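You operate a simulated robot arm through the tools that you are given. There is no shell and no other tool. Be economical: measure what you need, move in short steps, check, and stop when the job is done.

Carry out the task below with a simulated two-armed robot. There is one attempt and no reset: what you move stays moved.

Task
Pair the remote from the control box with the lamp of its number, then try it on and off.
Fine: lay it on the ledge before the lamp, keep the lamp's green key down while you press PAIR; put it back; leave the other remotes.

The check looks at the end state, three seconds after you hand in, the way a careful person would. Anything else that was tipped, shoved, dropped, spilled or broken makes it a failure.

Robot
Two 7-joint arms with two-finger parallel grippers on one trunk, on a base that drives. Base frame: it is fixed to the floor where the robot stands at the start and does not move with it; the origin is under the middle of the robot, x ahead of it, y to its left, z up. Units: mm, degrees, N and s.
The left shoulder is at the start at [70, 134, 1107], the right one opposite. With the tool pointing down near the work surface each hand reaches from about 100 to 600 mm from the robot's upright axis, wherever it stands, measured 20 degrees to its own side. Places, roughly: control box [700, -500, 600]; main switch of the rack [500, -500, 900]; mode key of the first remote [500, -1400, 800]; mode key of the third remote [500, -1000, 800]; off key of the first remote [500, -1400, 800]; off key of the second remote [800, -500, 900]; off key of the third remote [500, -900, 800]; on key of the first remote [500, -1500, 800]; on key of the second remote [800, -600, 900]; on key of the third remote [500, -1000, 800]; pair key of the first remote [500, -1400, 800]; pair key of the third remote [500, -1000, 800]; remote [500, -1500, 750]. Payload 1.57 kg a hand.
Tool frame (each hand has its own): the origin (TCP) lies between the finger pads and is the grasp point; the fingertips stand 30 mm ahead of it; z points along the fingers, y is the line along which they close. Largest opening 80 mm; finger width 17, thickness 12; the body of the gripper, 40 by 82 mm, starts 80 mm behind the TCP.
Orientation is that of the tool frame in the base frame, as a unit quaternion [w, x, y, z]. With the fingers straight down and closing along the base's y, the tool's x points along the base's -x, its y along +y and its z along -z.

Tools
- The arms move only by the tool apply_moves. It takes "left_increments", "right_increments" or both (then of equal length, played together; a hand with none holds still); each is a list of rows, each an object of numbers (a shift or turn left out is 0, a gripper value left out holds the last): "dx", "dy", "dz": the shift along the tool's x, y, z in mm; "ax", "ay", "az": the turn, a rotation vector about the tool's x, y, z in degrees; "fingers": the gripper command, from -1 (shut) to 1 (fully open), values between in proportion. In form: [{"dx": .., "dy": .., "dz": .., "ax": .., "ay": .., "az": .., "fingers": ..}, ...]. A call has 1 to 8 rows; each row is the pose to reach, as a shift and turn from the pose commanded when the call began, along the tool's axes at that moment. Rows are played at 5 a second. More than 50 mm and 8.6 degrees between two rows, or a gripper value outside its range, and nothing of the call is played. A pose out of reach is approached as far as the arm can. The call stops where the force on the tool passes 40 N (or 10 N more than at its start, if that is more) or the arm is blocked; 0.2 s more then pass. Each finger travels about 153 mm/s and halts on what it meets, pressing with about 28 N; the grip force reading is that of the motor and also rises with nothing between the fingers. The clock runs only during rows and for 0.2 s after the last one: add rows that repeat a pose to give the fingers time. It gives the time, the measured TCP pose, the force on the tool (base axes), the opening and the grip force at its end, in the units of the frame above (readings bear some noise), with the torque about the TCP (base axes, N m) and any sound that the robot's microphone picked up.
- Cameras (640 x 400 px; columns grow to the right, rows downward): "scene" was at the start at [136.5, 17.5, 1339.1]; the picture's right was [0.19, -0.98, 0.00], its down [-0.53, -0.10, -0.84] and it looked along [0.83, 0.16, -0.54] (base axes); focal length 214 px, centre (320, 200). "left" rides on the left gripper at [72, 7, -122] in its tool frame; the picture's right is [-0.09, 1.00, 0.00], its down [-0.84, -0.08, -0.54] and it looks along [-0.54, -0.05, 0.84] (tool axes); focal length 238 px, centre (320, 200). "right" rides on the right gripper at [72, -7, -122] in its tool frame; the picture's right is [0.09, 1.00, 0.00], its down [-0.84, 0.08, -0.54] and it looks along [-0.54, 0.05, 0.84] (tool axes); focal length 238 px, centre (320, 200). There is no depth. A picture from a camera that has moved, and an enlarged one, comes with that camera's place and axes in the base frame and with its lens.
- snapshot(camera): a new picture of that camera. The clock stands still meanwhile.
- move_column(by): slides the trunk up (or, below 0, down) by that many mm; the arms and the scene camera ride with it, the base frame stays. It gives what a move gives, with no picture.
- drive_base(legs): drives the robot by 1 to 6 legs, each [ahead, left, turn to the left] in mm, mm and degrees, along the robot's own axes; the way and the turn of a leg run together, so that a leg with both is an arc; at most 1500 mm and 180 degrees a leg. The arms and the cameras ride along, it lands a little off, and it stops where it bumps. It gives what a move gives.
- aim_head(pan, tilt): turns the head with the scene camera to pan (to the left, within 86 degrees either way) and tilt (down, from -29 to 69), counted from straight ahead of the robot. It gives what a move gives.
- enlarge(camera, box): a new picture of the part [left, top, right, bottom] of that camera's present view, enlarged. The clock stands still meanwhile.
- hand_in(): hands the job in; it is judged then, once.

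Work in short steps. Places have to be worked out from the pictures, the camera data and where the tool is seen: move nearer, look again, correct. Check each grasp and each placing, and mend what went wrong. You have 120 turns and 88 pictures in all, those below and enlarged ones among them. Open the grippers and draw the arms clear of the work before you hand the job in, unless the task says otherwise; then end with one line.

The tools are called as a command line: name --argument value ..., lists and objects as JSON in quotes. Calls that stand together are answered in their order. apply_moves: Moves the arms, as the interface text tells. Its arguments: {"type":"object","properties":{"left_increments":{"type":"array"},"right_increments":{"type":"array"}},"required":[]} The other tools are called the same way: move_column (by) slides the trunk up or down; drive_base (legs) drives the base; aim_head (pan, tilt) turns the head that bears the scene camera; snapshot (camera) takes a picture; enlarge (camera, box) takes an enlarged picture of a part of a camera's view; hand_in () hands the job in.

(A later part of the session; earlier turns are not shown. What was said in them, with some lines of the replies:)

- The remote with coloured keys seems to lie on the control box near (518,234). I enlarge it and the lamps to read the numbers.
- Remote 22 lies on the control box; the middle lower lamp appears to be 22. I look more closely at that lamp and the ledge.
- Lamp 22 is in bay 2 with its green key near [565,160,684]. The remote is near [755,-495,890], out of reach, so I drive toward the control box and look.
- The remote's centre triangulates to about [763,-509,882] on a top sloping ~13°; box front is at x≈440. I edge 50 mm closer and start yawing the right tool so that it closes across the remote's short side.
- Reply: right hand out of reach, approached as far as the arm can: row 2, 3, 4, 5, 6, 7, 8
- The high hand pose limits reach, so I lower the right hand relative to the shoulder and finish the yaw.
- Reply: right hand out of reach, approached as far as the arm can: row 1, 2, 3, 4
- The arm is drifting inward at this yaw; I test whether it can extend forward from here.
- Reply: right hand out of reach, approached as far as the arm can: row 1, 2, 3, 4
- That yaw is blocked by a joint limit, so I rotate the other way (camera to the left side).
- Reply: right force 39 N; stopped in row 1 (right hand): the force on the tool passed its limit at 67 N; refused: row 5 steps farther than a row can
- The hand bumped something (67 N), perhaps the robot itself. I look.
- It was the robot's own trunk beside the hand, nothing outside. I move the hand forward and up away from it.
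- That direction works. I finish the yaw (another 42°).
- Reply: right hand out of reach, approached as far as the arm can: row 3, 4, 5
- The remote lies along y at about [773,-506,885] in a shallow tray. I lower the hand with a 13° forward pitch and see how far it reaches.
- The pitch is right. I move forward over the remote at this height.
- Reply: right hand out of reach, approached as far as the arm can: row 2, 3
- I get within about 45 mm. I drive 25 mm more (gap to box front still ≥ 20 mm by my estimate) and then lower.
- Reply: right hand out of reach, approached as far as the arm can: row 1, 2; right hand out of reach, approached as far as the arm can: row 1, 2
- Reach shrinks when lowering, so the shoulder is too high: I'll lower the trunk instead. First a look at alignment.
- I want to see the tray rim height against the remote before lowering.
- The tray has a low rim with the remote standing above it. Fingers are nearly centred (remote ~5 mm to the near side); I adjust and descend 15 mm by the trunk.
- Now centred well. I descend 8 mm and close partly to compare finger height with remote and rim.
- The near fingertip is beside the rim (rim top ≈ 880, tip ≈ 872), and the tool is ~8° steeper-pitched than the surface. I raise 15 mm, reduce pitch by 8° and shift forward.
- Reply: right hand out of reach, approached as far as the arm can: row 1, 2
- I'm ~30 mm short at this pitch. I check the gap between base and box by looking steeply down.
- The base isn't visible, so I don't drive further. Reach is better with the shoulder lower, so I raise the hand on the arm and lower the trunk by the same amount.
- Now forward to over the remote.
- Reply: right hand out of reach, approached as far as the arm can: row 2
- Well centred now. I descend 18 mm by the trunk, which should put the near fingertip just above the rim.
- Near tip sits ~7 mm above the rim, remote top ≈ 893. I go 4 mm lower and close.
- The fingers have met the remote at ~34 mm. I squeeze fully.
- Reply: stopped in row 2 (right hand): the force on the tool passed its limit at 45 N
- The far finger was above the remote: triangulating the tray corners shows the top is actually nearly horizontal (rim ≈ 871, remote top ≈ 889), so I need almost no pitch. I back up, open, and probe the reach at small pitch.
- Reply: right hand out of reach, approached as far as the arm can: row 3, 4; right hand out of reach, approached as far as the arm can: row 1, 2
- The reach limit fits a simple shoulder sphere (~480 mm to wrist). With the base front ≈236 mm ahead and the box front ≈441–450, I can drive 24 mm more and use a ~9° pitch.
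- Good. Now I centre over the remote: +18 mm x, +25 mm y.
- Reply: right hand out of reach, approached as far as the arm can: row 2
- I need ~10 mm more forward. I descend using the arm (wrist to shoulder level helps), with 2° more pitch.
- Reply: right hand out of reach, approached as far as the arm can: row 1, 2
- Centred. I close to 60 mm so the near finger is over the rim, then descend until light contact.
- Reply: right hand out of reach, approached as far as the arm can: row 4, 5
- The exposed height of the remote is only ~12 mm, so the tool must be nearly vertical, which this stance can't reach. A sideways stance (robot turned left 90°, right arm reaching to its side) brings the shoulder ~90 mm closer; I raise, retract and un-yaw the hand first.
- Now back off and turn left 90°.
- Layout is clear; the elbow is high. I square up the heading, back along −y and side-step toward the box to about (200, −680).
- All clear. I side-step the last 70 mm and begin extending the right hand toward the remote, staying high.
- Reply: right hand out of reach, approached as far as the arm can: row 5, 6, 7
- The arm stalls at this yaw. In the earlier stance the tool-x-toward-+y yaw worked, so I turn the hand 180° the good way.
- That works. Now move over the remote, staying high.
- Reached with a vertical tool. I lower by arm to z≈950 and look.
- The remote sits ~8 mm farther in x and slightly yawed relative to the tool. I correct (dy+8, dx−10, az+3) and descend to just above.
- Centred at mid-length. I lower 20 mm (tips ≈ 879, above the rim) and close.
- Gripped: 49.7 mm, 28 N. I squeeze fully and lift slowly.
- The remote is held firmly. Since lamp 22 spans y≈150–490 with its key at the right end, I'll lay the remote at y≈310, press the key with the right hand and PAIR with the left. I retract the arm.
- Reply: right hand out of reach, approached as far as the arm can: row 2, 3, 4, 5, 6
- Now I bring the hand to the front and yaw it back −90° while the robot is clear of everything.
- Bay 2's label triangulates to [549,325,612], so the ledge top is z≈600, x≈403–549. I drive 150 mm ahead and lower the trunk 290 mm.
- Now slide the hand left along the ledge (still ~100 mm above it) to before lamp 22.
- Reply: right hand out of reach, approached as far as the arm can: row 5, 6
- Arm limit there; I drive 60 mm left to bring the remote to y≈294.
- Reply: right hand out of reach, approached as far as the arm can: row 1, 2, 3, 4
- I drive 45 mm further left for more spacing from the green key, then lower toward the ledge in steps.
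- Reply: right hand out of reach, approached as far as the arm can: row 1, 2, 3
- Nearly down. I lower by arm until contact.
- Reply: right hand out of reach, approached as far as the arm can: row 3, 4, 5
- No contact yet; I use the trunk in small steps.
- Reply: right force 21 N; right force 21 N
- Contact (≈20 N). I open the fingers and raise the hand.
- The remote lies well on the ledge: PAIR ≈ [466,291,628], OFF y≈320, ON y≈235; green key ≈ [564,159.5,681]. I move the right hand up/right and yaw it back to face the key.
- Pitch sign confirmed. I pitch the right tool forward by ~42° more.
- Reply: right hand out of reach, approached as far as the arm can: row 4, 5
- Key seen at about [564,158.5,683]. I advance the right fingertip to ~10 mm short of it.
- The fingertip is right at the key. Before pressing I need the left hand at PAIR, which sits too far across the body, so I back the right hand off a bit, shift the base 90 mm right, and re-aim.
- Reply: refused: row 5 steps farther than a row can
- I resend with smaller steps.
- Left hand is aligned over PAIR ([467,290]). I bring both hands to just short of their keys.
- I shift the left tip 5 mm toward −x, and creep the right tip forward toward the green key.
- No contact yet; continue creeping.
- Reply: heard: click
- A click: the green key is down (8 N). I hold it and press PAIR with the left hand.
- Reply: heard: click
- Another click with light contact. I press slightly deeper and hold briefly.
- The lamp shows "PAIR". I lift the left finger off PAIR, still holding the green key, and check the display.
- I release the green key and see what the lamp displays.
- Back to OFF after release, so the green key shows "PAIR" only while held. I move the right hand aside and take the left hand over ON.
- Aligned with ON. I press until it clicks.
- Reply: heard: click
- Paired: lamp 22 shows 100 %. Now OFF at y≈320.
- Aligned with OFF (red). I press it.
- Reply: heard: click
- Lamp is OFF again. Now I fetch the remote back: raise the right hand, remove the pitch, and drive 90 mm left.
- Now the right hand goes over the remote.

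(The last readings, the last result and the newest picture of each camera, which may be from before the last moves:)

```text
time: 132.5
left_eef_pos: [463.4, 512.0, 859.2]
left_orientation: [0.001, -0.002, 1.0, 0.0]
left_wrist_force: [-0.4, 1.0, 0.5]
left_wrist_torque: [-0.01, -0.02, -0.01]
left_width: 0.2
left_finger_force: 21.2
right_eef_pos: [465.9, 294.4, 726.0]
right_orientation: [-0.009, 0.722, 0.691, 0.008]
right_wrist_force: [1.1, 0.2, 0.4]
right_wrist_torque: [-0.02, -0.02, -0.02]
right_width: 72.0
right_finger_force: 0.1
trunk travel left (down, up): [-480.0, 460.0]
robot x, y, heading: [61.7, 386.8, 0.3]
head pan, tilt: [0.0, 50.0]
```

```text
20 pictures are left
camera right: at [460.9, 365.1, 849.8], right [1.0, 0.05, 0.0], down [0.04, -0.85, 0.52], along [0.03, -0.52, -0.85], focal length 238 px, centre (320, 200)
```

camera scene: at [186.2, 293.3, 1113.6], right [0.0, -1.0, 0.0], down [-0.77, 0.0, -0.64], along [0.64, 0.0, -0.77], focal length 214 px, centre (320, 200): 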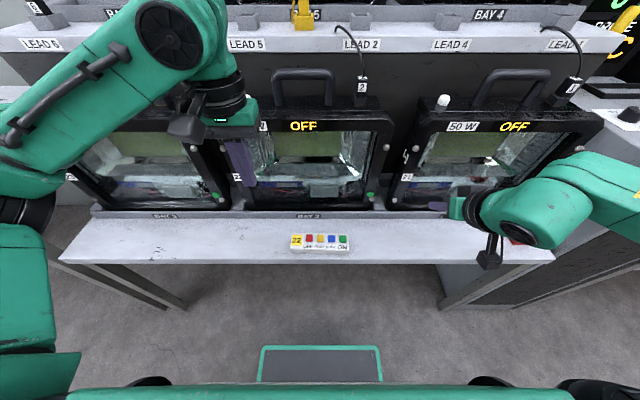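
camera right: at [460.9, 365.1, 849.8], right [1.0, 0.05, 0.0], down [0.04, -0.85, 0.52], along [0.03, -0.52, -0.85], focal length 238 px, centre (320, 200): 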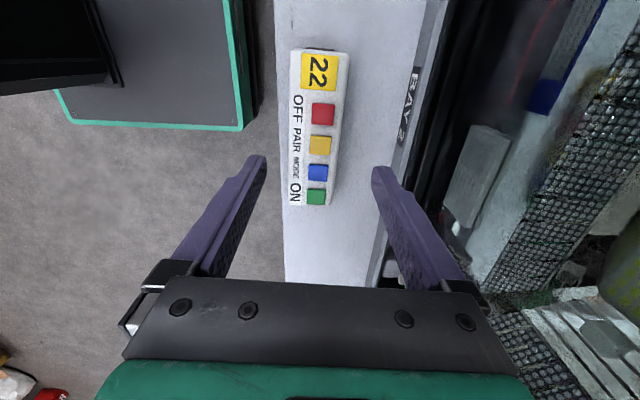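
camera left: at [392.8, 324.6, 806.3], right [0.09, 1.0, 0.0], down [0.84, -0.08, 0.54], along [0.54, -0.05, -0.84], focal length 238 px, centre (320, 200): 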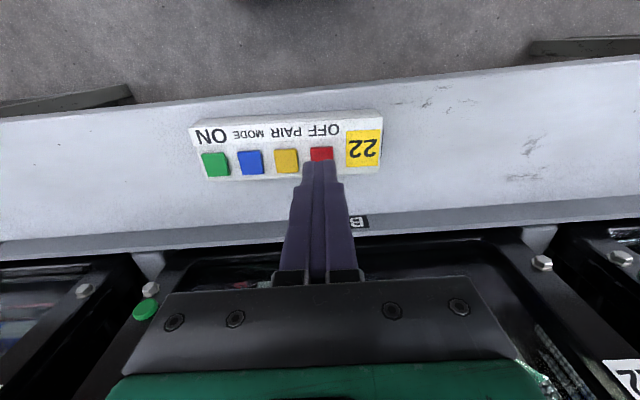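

Position matches. I lower to TCP z≈647 and grip.

apply_moves --right_increments '[{"dz": 25}, {"dz": 50}, {"dz": 70}]'

move_column --by -9

enlarge --camera "right" --box '[220, 0, 420, 240]'

```text
time: 133.3
left_eef_pos: [463.9, 510.4, 859.8]
left_orientation: [0.001, -0.002, 1.0, 0.0]
left_wrist_force: [0.2, 0.4, -0.1]
left_wrist_torque: [0.01, -0.01, -0.01]
left_width: 0.0
left_finger_force: 21.0
right_eef_pos: [465.6, 296.1, 654.3]
right_orientation: [-0.01, 0.722, 0.691, 0.008]
right_wrist_force: [-0.1, -0.3, -0.2]
right_wrist_torque: [0.02, -0.01, -0.02]
right_width: 71.9
right_finger_force: 0.0
trunk travel left (down, up): [-480.0, 460.0]
robot x, y, heading: [64.0, 381.3, 0.1]
head pan, tilt: [0.0, 50.0]
```

```text
time: 133.9
left_eef_pos: [462.3, 511.0, 850.7]
left_orientation: [0.001, -0.002, 1.0, -0.001]
left_wrist_force: [-0.6, -0.3, 0.1]
left_wrist_torque: [0.01, 0.01, 0.04]
left_width: 0.0
left_finger_force: 21.3
right_eef_pos: [466.1, 295.5, 646.0]
right_orientation: [-0.009, 0.722, 0.692, 0.009]
right_wrist_force: [0.2, 0.2, 0.3]
right_wrist_torque: [0.0, -0.01, 0.0]
right_width: 71.9
right_finger_force: 0.1
trunk travel left (down, up): [-471.0, 469.0]
robot x, y, heading: [64.0, 383.7, 0.0]
head pan, tilt: [0.0, 50.0]
```

```text
1.67 times, centred on (320, 120) of right
camera zoom: at [461.2, 365.5, 769.9], right [1.0, 0.05, 0.0], down [0.04, -0.85, 0.52], along [0.03, -0.52, -0.85], focal length 397 px, centre (320, 333)
```

zoom: 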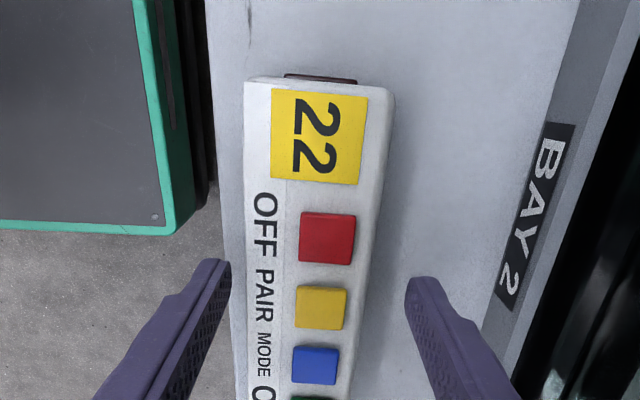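

Same longitudinal grip as before; I shift 4 mm and close.

apply_moves --right_increments '[{"dy": -4}, {"dy": -4, "fingers": 0.4}, {"dy": -4, "fingers": 0.1}, {"dy": -4, "fingers": -0.3}, {"dy": -4, "fingers": -1}, {"dy": -4, "fingers": -1}]'

apply_moves --right_increments '[{"dz": -10}, {"dz": -40}, {"dz": -80}, {"dz": -120}]'

enlarge --camera "right" --box '[220, 0, 420, 240]'

```text
time: 135.3
left_eef_pos: [462.8, 510.9, 851.2]
left_orientation: [0.0, -0.001, 1.0, -0.001]
left_wrist_force: [0.2, 0.2, -0.2]
left_wrist_torque: [-0.05, 0.0, 0.0]
left_width: 0.1
left_finger_force: 20.7
right_eef_pos: [461.4, 297.4, 645.9]
right_orientation: [-0.009, 0.723, 0.691, 0.008]
right_wrist_force: [-0.8, 0.0, 0.9]
right_wrist_torque: [0.05, 0.02, 0.05]
right_width: 49.3
right_finger_force: 27.7
trunk travel left (down, up): [-471.0, 469.0]
robot x, y, heading: [63.3, 383.3, 0.2]
head pan, tilt: [0.0, 50.0]
```

```text
time: 136.3
left_eef_pos: [462.9, 511.2, 850.5]
left_orientation: [0.0, -0.002, 1.0, -0.001]
left_wrist_force: [0.1, -0.1, -0.2]
left_wrist_torque: [0.03, 0.02, -0.02]
left_width: 0.2
left_finger_force: 21.2
right_eef_pos: [461.3, 295.5, 767.1]
right_orientation: [-0.009, 0.722, 0.692, 0.009]
right_wrist_force: [-0.2, 0.7, -0.9]
right_wrist_torque: [0.02, -0.01, 0.0]
right_width: 49.4
right_finger_force: 28.3
trunk travel left (down, up): [-471.0, 469.0]
robot x, y, heading: [56.5, 381.2, -0.1]
head pan, tilt: [0.0, 50.0]
```

```text
1.67 times, centred on (320, 120) of right
camera zoom: at [457.1, 364.1, 890.0], right [1.0, 0.05, 0.0], down [0.04, -0.85, 0.52], along [0.03, -0.52, -0.85], focal length 397 px, centre (320, 333)
```

zoom: 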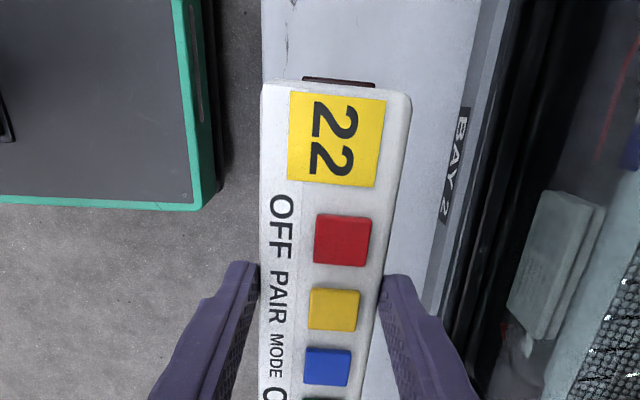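

Grip is identical to the original. I raise the trunk, back off, and return to the sideways stance by the same route.

move_column --by 309

drive_base --legs '[[-150, 0, 0], [0, -1065, 0], [0, 0, 90]]'

```text
time: 139.3
left_eef_pos: [463.5, 510.4, 1159.1]
left_orientation: [0.001, -0.002, 1.0, 0.0]
left_wrist_force: [0.6, -0.6, -0.5]
left_wrist_torque: [-0.01, 0.01, 0.0]
left_width: 0.2
left_finger_force: 21.4
right_eef_pos: [461.3, 295.3, 1074.5]
right_orientation: [-0.009, 0.722, 0.692, 0.009]
right_wrist_force: [-0.2, -0.1, -0.8]
right_wrist_torque: [0.02, -0.01, -0.02]
right_width: 49.0
right_finger_force: 28.1
trunk travel left (down, up): [-780.0, 160.0]
robot x, y, heading: [64.6, 384.0, 0.5]
head pan, tilt: [0.0, 50.0]
```

```text
time: 149.5
left_eef_pos: [-198.3, -259.8, 1159.7]
left_orientation: [0.0, -0.69, 0.723, 0.001]
left_wrist_force: [-0.3, 0.1, 0.4]
left_wrist_torque: [0.01, 0.01, 0.02]
left_width: 0.0
left_finger_force: 21.5
right_eef_pos: [16.8, -271.9, 1074.8]
right_orientation: [-0.012, 0.047, 0.999, -0.001]
right_wrist_force: [-0.4, -0.6, -1.1]
right_wrist_torque: [0.02, 0.04, 0.01]
right_width: 49.2
right_finger_force: 28.2
trunk travel left (down, up): [-780.0, 160.0]
robot x, y, heading: [-87.1, -669.8, 87.2]
head pan, tilt: [0.0, 50.0]
```

Heading is 2.8° short; I correct, and side-step to (196, −684).

drive_base --legs '[[0, 0, 2.6], [-14, 0, 0], [0, -284, 0]]'

aim_head --pan -80 --tilt 40

apply_moves --right_increments '[{"az": 8.5}, {"az": 17}, {"az": 25.5}, {"az": 34}, {"az": 42.5}, {"az": 51}, {"az": 59.5}, {"az": 68}]'

```text
time: 152.2
left_eef_pos: [65.0, -280.7, 1159.2]
left_orientation: [-0.001, 0.708, -0.706, 0.0]
left_wrist_force: [0.9, -0.6, -0.3]
left_wrist_torque: [-0.03, -0.01, 0.0]
left_width: 0.0
left_finger_force: 21.2
right_eef_pos: [280.8, -281.9, 1075.1]
right_orientation: [-0.011, 0.021, 1.0, 0.0]
right_wrist_force: [-0.2, 0.0, -0.4]
right_wrist_torque: [0.0, 0.0, 0.02]
right_width: 49.4
right_finger_force: 28.0
trunk travel left (down, up): [-780.0, 160.0]
robot x, y, heading: [192.4, -684.7, 90.1]
head pan, tilt: [0.0, 50.0]
```

```text
time: 153.7
left_eef_pos: [66.6, -280.9, 1160.7]
left_orientation: [-0.001, 0.707, -0.707, 0.0]
left_wrist_force: [-0.5, -0.5, -0.6]
left_wrist_torque: [0.05, 0.0, 0.03]
left_width: 0.2
left_finger_force: 21.5
right_eef_pos: [280.7, -280.5, 1075.3]
right_orientation: [-0.013, 0.021, 1.0, 0.0]
right_wrist_force: [0.2, 0.8, -1.1]
right_wrist_torque: [-0.01, 0.02, 0.01]
right_width: 49.1
right_finger_force: 27.9
trunk travel left (down, up): [-780.0, 160.0]
robot x, y, heading: [191.8, -679.5, 90.1]
head pan, tilt: [-80.0, 40.0]
```

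```text
time: 155.5
left_eef_pos: [67.0, -279.4, 1159.2]
left_orientation: [-0.001, 0.708, -0.706, 0.0]
left_wrist_force: [0.9, 0.3, -0.6]
left_wrist_torque: [0.01, 0.0, -0.02]
left_width: 0.1
left_finger_force: 21.1
right_eef_pos: [282.1, -279.7, 1074.8]
right_orientation: [-0.009, 0.579, 0.815, -0.007]
right_wrist_force: [0.6, 0.2, -1.3]
right_wrist_torque: [-0.01, -0.02, -0.03]
right_width: 49.3
right_finger_force: 28.2
trunk travel left (down, up): [-780.0, 160.0]
robot x, y, heading: [193.9, -679.4, 89.9]
head pan, tilt: [-80.0, 40.0]
```

I finish the yaw and trim the small tilt.

apply_moves --right_increments '[{"az": 7}, {"az": 14, "ax": -0.6, "ay": 0.6}, {"az": 20.8, "ax": -1.2, "ay": 1.3}]'

apply_moves --right_increments '[{"dy": 48, "dx": -12}, {"dy": 96, "dx": -25}, {"dy": 144, "dx": -50}, {"dy": 190, "dx": -75}, {"dy": 235, "dx": -95}, {"dy": 280, "dx": -115}, {"dy": 320, "dx": -135}, {"dy": 360, "dx": -155}]'

```text
time: 156.3
left_eef_pos: [67.4, -279.8, 1159.6]
left_orientation: [-0.001, 0.707, -0.707, 0.0]
left_wrist_force: [0.1, 1.5, -0.3]
left_wrist_torque: [0.0, 0.01, 0.02]
left_width: 0.1
left_finger_force: 21.2
right_eef_pos: [282.1, -280.3, 1074.1]
right_orientation: [-0.011, 0.716, 0.698, 0.006]
right_wrist_force: [0.5, 0.0, -0.3]
right_wrist_torque: [0.0, 0.0, -0.02]
right_width: 49.6
right_finger_force: 27.8
trunk travel left (down, up): [-780.0, 160.0]
robot x, y, heading: [191.7, -680.9, 90.2]
head pan, tilt: [-80.0, 40.0]
```

```text
refused: row 3 steps farther than a row can; nothing moved
```

apply_moves --right_increments '[{"dy": 45, "dx": -12}, {"dy": 90, "dx": -25}, {"dy": 134, "dx": -45}, {"dy": 176, "dx": -65}, {"dy": 220, "dx": -85}, {"dy": 264, "dx": -105}, {"dy": 306, "dx": -125}, {"dy": 350, "dx": -145}]'

```text
time: 158.1
left_eef_pos: [68.2, -279.9, 1159.6]
left_orientation: [0.0, 0.708, -0.706, -0.001]
left_wrist_force: [0.4, -0.7, -0.5]
left_wrist_torque: [0.02, 0.02, -0.01]
left_width: 0.0
left_finger_force: 21.0
right_eef_pos: [629.7, -433.8, 1070.9]
right_orientation: [-0.013, 0.715, 0.699, 0.006]
right_wrist_force: [0.0, -0.4, -1.2]
right_wrist_torque: [0.02, 0.01, -0.02]
right_width: 49.3
right_finger_force: 27.5
trunk travel left (down, up): [-780.0, 160.0]
robot x, y, heading: [191.7, -682.3, 89.9]
head pan, tilt: [-80.0, 40.0]
```

I shift −y first (clear of the probe), then +x over the tray.

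apply_moves --right_increments '[{"dx": -35, "dy": 10}, {"dx": -68, "dy": 30}, {"dx": -68, "dy": 70}, {"dx": -68, "dy": 110}, {"dx": -68, "dy": 144}, {"dx": -68, "dy": 144}]'

snapshot --camera "right"

```text
time: 159.5
left_eef_pos: [66.6, -278.8, 1159.8]
left_orientation: [-0.001, 0.708, -0.706, 0.001]
left_wrist_force: [0.2, -0.4, 0.5]
left_wrist_torque: [-0.02, 0.0, -0.01]
left_width: 0.0
left_finger_force: 21.2
right_eef_pos: [773.4, -505.7, 1067.2]
right_orientation: [-0.012, 0.715, 0.699, 0.005]
right_wrist_force: [-1.2, 0.3, -1.0]
right_wrist_torque: [0.01, -0.03, 0.0]
right_width: 49.3
right_finger_force: 27.9
trunk travel left (down, up): [-780.0, 160.0]
robot x, y, heading: [194.7, -680.9, 89.9]
head pan, tilt: [-80.0, 40.0]
```

```text
17 pictures are left
camera right: at [768.2, -436.5, 1191.1], right [1.0, 0.07, -0.01], down [0.06, -0.85, 0.52], along [0.03, -0.52, -0.85], focal length 238 px, centre (320, 200)
```

right: 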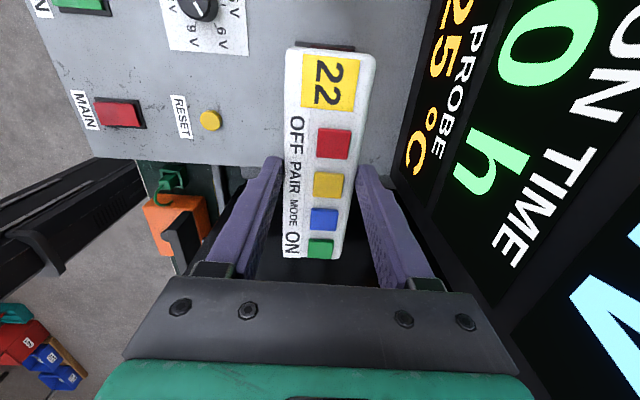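

I lower to about 25 mm above the seat and check against the tray.

apply_moves --right_increments '[{"dz": 40}, {"dz": 80}, {"dz": 110}, {"dz": 130}, {"dz": 130}]'

enlarge --camera "right" --box '[220, 0, 420, 240]'

enlarge --camera "scene" --box '[270, 180, 366, 240]'

```text
time: 160.7
left_eef_pos: [67.5, -280.6, 1159.4]
left_orientation: [-0.001, 0.708, -0.706, -0.001]
left_wrist_force: [-0.1, -0.3, -0.6]
left_wrist_torque: [-0.04, 0.02, 0.01]
left_width: 0.0
left_finger_force: 21.4
right_eef_pos: [772.2, -501.6, 936.3]
right_orientation: [-0.012, 0.715, 0.699, 0.006]
right_wrist_force: [0.5, -0.1, -1.0]
right_wrist_torque: [0.04, -0.01, 0.02]
right_width: 49.5
right_finger_force: 28.2
trunk travel left (down, up): [-780.0, 160.0]
robot x, y, heading: [192.6, -681.8, 89.7]
head pan, tilt: [-80.0, 40.0]
```

```text
1.67 times, centred on (320, 120) of right
camera zoom: at [766.1, -433.4, 1060.1], right [1.0, 0.07, -0.01], down [0.06, -0.85, 0.52], along [0.03, -0.52, -0.85], focal length 397 px, centre (320, 333)
```

zoom: 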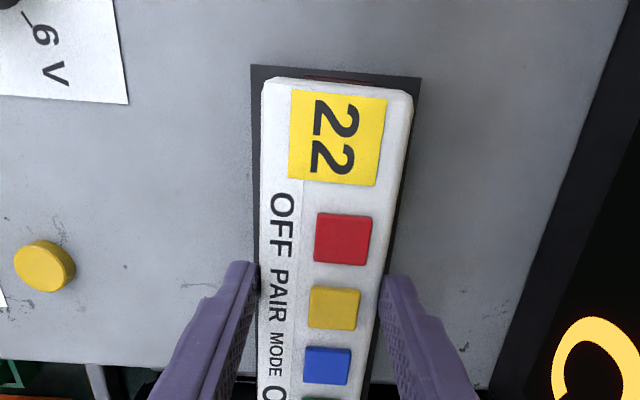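

```text
6.67 times, centred on (318, 210) of scene
camera zoom: at [276.0, -616.6, 1427.7], right [0.17, -0.98, 0.0], down [-0.63, -0.11, -0.77], along [0.75, 0.13, -0.64], focal length 1430 px, centre (333, 133)
```

zoom: 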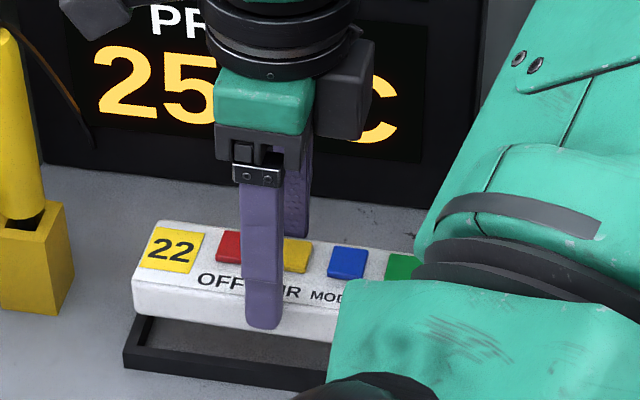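

Very close. I trim −4 mm in y and lower 15 mm more.

apply_moves --right_increments '[{"dx": -3.8, "dy": 0.8, "dz": 5}, {"dx": -3.8, "dy": 0.8, "dz": 10}, {"dx": -3.8, "dy": 0.8, "dz": 15}, {"dx": -3.8, "dy": 0.8, "dz": 15}]'

enlarge --camera "right" --box '[220, 0, 420, 240]'

enlarge --camera "scene" --box '[270, 180, 366, 240]'

```text
time: 161.7
left_eef_pos: [66.7, -280.1, 1159.2]
left_orientation: [-0.001, 0.708, -0.706, -0.001]
left_wrist_force: [1.1, -0.5, -0.6]
left_wrist_torque: [-0.03, -0.01, 0.03]
left_width: 0.1
left_finger_force: 21.2
right_eef_pos: [771.4, -506.8, 922.3]
right_orientation: [-0.012, 0.716, 0.698, 0.006]
right_wrist_force: [0.2, -0.8, -1.0]
right_wrist_torque: [0.01, -0.01, -0.01]
right_width: 49.4
right_finger_force: 27.6
trunk travel left (down, up): [-780.0, 160.0]
robot x, y, heading: [193.8, -681.0, 90.0]
head pan, tilt: [-80.0, 40.0]
```

```text
1.67 times, centred on (320, 120) of right
camera zoom: at [766.3, -437.2, 1045.4], right [1.0, 0.07, -0.01], down [0.06, -0.85, 0.52], along [0.03, -0.52, -0.85], focal length 397 px, centre (320, 333)
```

zoom: 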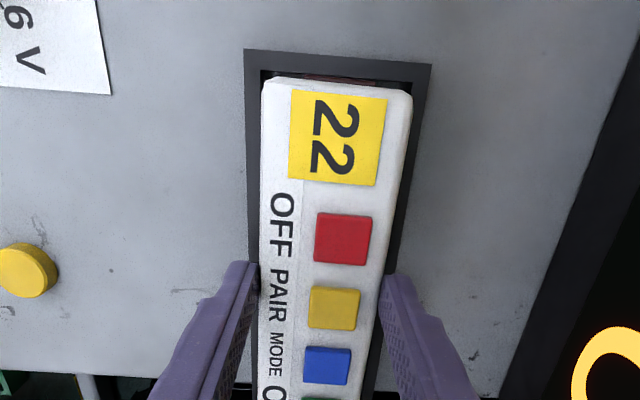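

```text
6.67 times, centred on (318, 210) of scene
camera zoom: at [276.1, -616.6, 1427.7], right [0.17, -0.98, 0.0], down [-0.63, -0.11, -0.77], along [0.75, 0.13, -0.64], focal length 1430 px, centre (333, 133)
```

zoom: 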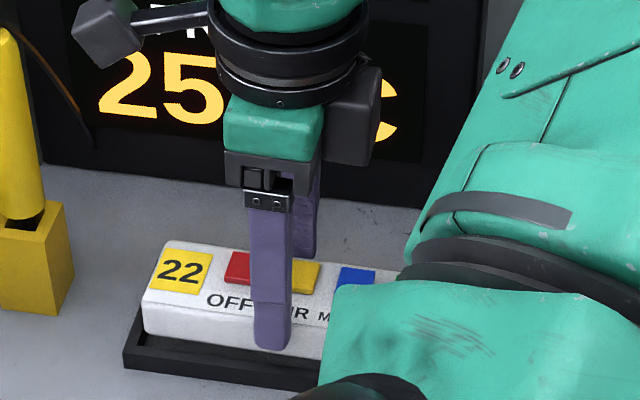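

Computed offset from the original seat is only ~1 mm. I trim and lower onto the seat, watching force.

apply_moves --right_increments '[{"dy": 1.3, "dx": -0.8, "dz": 4}, {"dy": 1.3, "dx": -0.8, "dz": 8}, {"dy": 1.3, "dx": -0.8, "dz": 11}, {"dy": 1.3, "dx": -0.8, "dz": 13}]'

enlarge --camera "scene" --box '[270, 180, 366, 240]'

```text
time: 162.7
left_eef_pos: [66.8, -279.1, 1159.5]
left_orientation: [-0.001, 0.708, -0.706, -0.001]
left_wrist_force: [0.5, 0.8, 0.9]
left_wrist_torque: [0.01, -0.01, -0.01]
left_width: 0.0
left_finger_force: 21.3
right_eef_pos: [770.2, -506.3, 907.5]
right_orientation: [-0.011, 0.716, 0.698, 0.006]
right_wrist_force: [-0.3, 0.6, -0.6]
right_wrist_torque: [-0.02, 0.0, 0.03]
right_width: 49.3
right_finger_force: 27.8
trunk travel left (down, up): [-780.0, 160.0]
robot x, y, heading: [194.9, -680.8, 90.0]
head pan, tilt: [-80.0, 40.0]
```

```text
6.67 times, centred on (318, 210) of scene
camera zoom: at [276.2, -616.4, 1427.6], right [0.17, -0.98, 0.0], down [-0.63, -0.11, -0.77], along [0.75, 0.13, -0.64], focal length 1430 px, centre (333, 133)
```

zoom: 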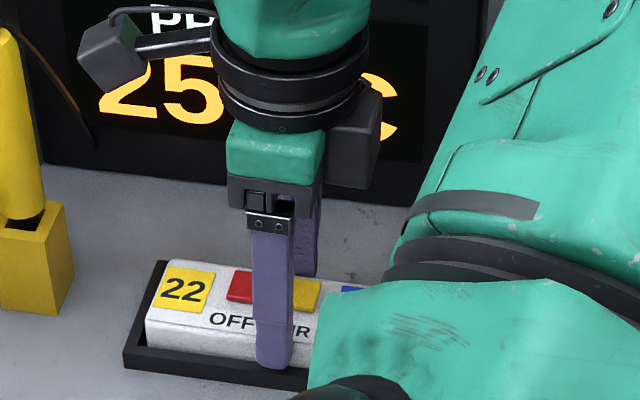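

It's inside the rim, about to seat. I lower the last few mm until contact.

apply_moves --right_increments '[{"dy": 1, "dz": 1.5}, {"dy": 1, "dz": 3}, {"dy": 1, "dz": 4}]'

```text
time: 163.5
left_eef_pos: [62.9, -280.0, 1159.7]
left_orientation: [-0.002, 0.708, -0.706, 0.001]
left_wrist_force: [-0.9, -0.3, 0.6]
left_wrist_torque: [0.0, -0.01, -0.01]
left_width: 0.0
left_finger_force: 20.7
right_eef_pos: [772.5, -505.9, 907.1]
right_orientation: [-0.011, 0.716, 0.698, 0.009]
right_wrist_force: [1.1, 1.1, 19.4]
right_wrist_torque: [-0.35, -0.01, 0.12]
right_width: 49.4
right_finger_force: 28.1
trunk travel left (down, up): [-780.0, 160.0]
robot x, y, heading: [192.3, -681.9, 89.9]
head pan, tilt: [-80.0, 40.0]
```

Seated (19 N). I release and rise straight up.

apply_moves --right_increments '[{"dz": -1, "fingers": 0.35}, {"dz": -1, "fingers": 0.55}, {"dz": -6, "fingers": 0.6}, {"dz": -30, "fingers": 0.6}, {"dz": -70, "fingers": 0.6}, {"dz": -110}, {"dz": -150}]'

snapshot --camera "right"

enlarge --camera "scene" --box '[270, 180, 366, 240]'

```text
time: 165.1
left_eef_pos: [65.8, -281.0, 1159.8]
left_orientation: [-0.002, 0.708, -0.706, 0.001]
left_wrist_force: [0.8, -0.1, -0.2]
left_wrist_torque: [0.02, 0.0, -0.01]
left_width: 0.0
left_finger_force: 21.0
right_eef_pos: [776.0, -512.1, 1055.0]
right_orientation: [-0.011, 0.716, 0.698, 0.007]
right_wrist_force: [0.2, -0.4, 0.4]
right_wrist_torque: [-0.01, -0.04, -0.01]
right_width: 64.1
right_finger_force: 0.2
trunk travel left (down, up): [-780.0, 160.0]
robot x, y, heading: [195.5, -682.1, 90.3]
head pan, tilt: [-80.0, 40.0]
```

```text
11 pictures are left
camera right: at [770.1, -441.7, 1178.6], right [1.0, 0.07, -0.01], down [0.06, -0.85, 0.52], along [0.03, -0.52, -0.85], focal length 238 px, centre (320, 200)
```

right: 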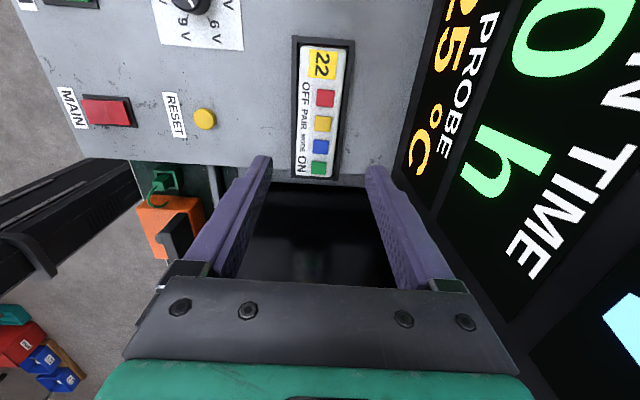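

```text
6.67 times, centred on (318, 210) of scene
camera zoom: at [274.6, -617.3, 1427.8], right [0.17, -0.98, 0.0], down [-0.63, -0.11, -0.77], along [0.75, 0.13, -0.64], focal length 1430 px, centre (333, 133)
```

zoom: 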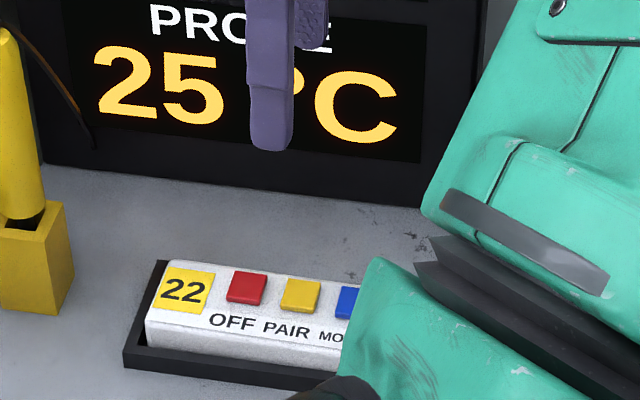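

The remote is back in its tray. I retract the arm along −x, open both grippers, and back the base away.

apply_moves --right_increments '[{"dy": -45, "fingers": 1}, {"dy": -90}, {"dy": -135}, {"dy": -165, "dx": 20}, {"dy": -200, "dx": 50}]' --left_increments '[{"fingers": 0}, {"fingers": 1}, {"fingers": 1}, {"fingers": 1}, {"fingers": 1}]'

drive_base --legs '[[0, 250, 0]]'

snapshot --camera "scene"

```text
time: 166.3
left_eef_pos: [65.9, -277.6, 1157.7]
left_orientation: [-0.001, 0.708, -0.706, 0.001]
left_wrist_force: [0.2, 0.2, 0.4]
left_wrist_torque: [-0.03, -0.02, 0.01]
left_width: 80.0
left_finger_force: 0.0
right_eef_pos: [575.9, -451.1, 1056.1]
right_orientation: [-0.01, 0.715, 0.699, 0.006]
right_wrist_force: [-0.6, 0.5, 0.7]
right_wrist_torque: [-0.03, -0.06, -0.01]
right_width: 80.2
right_finger_force: 0.1
trunk travel left (down, up): [-780.0, 160.0]
robot x, y, heading: [200.9, -680.3, 90.0]
head pan, tilt: [-80.0, 40.0]
```

```text
time: 168.2
left_eef_pos: [-180.6, -278.1, 1160.0]
left_orientation: [0.001, -0.705, 0.709, 0.001]
left_wrist_force: [0.1, -0.2, -0.2]
left_wrist_torque: [-0.01, 0.02, 0.01]
left_width: 79.9
left_finger_force: 0.0
right_eef_pos: [327.2, -454.3, 1054.9]
right_orientation: [-0.011, 0.717, 0.697, 0.005]
right_wrist_force: [0.3, 0.7, 0.2]
right_wrist_torque: [0.04, 0.0, 0.0]
right_width: 80.2
right_finger_force: 0.0
trunk travel left (down, up): [-780.0, 160.0]
robot x, y, heading: [-57.2, -683.9, 89.8]
head pan, tilt: [-80.0, 40.0]
```

```text
9 pictures are left
camera scene: at [26.4, -616.5, 1427.6], right [0.17, -0.99, 0.0], down [-0.63, -0.11, -0.77], along [0.75, 0.13, -0.64], focal length 214 px, centre (320, 200)
```

scene: 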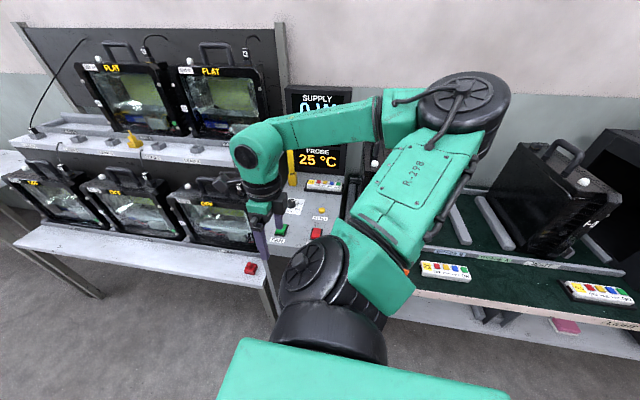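

Everything looks in place; one last close look at the remote and the lamps.

enlarge --camera "scene" --box '[270, 160, 370, 225]'

enlarge --camera "scene" --box '[0, 150, 270, 290]'

```text
6.15 times, centred on (320, 192) of scene
camera zoom: at [26.4, -616.5, 1427.6], right [0.17, -0.99, 0.0], down [-0.63, -0.11, -0.77], along [0.75, 0.13, -0.64], focal length 1320 px, centre (320, 246)
```

zoom: 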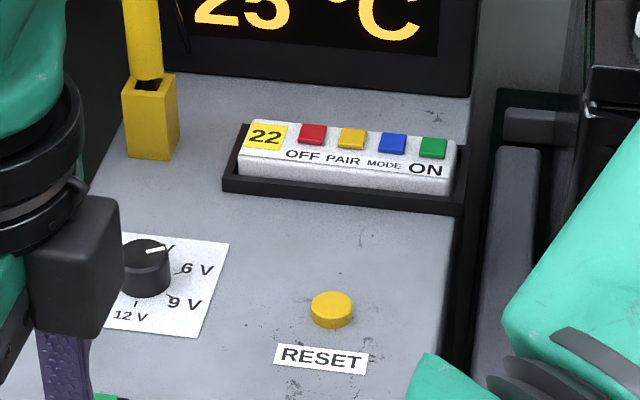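

```text
2.37 times, centred on (135, 220) of scene
camera zoom: at [26.4, -616.5, 1427.6], right [0.17, -0.99, 0.0], down [-0.63, -0.11, -0.77], along [0.75, 0.13, -0.64], focal length 508 px, centre (758, 153)
```

zoom: 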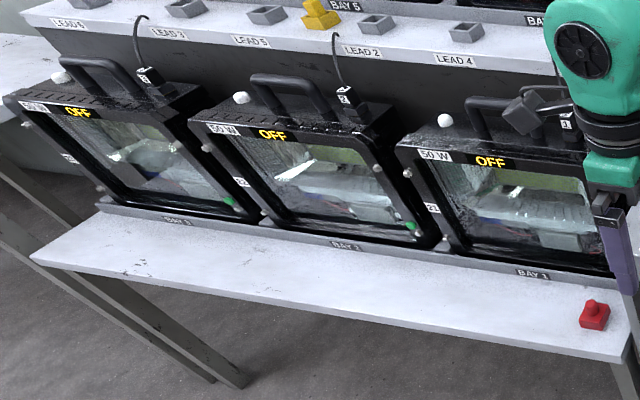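

The remote is seated in its tray and the lamps are off and undisturbed, with both grippers open and clear. I hand in.

hand_in

```text
The job is handed in.
```

Remote 22 is paired with lamp 22: ON lit the lamp at 100 %, and OFF turned it off again. The remote is back in its tray on the control box, and I left the other remotes alone.
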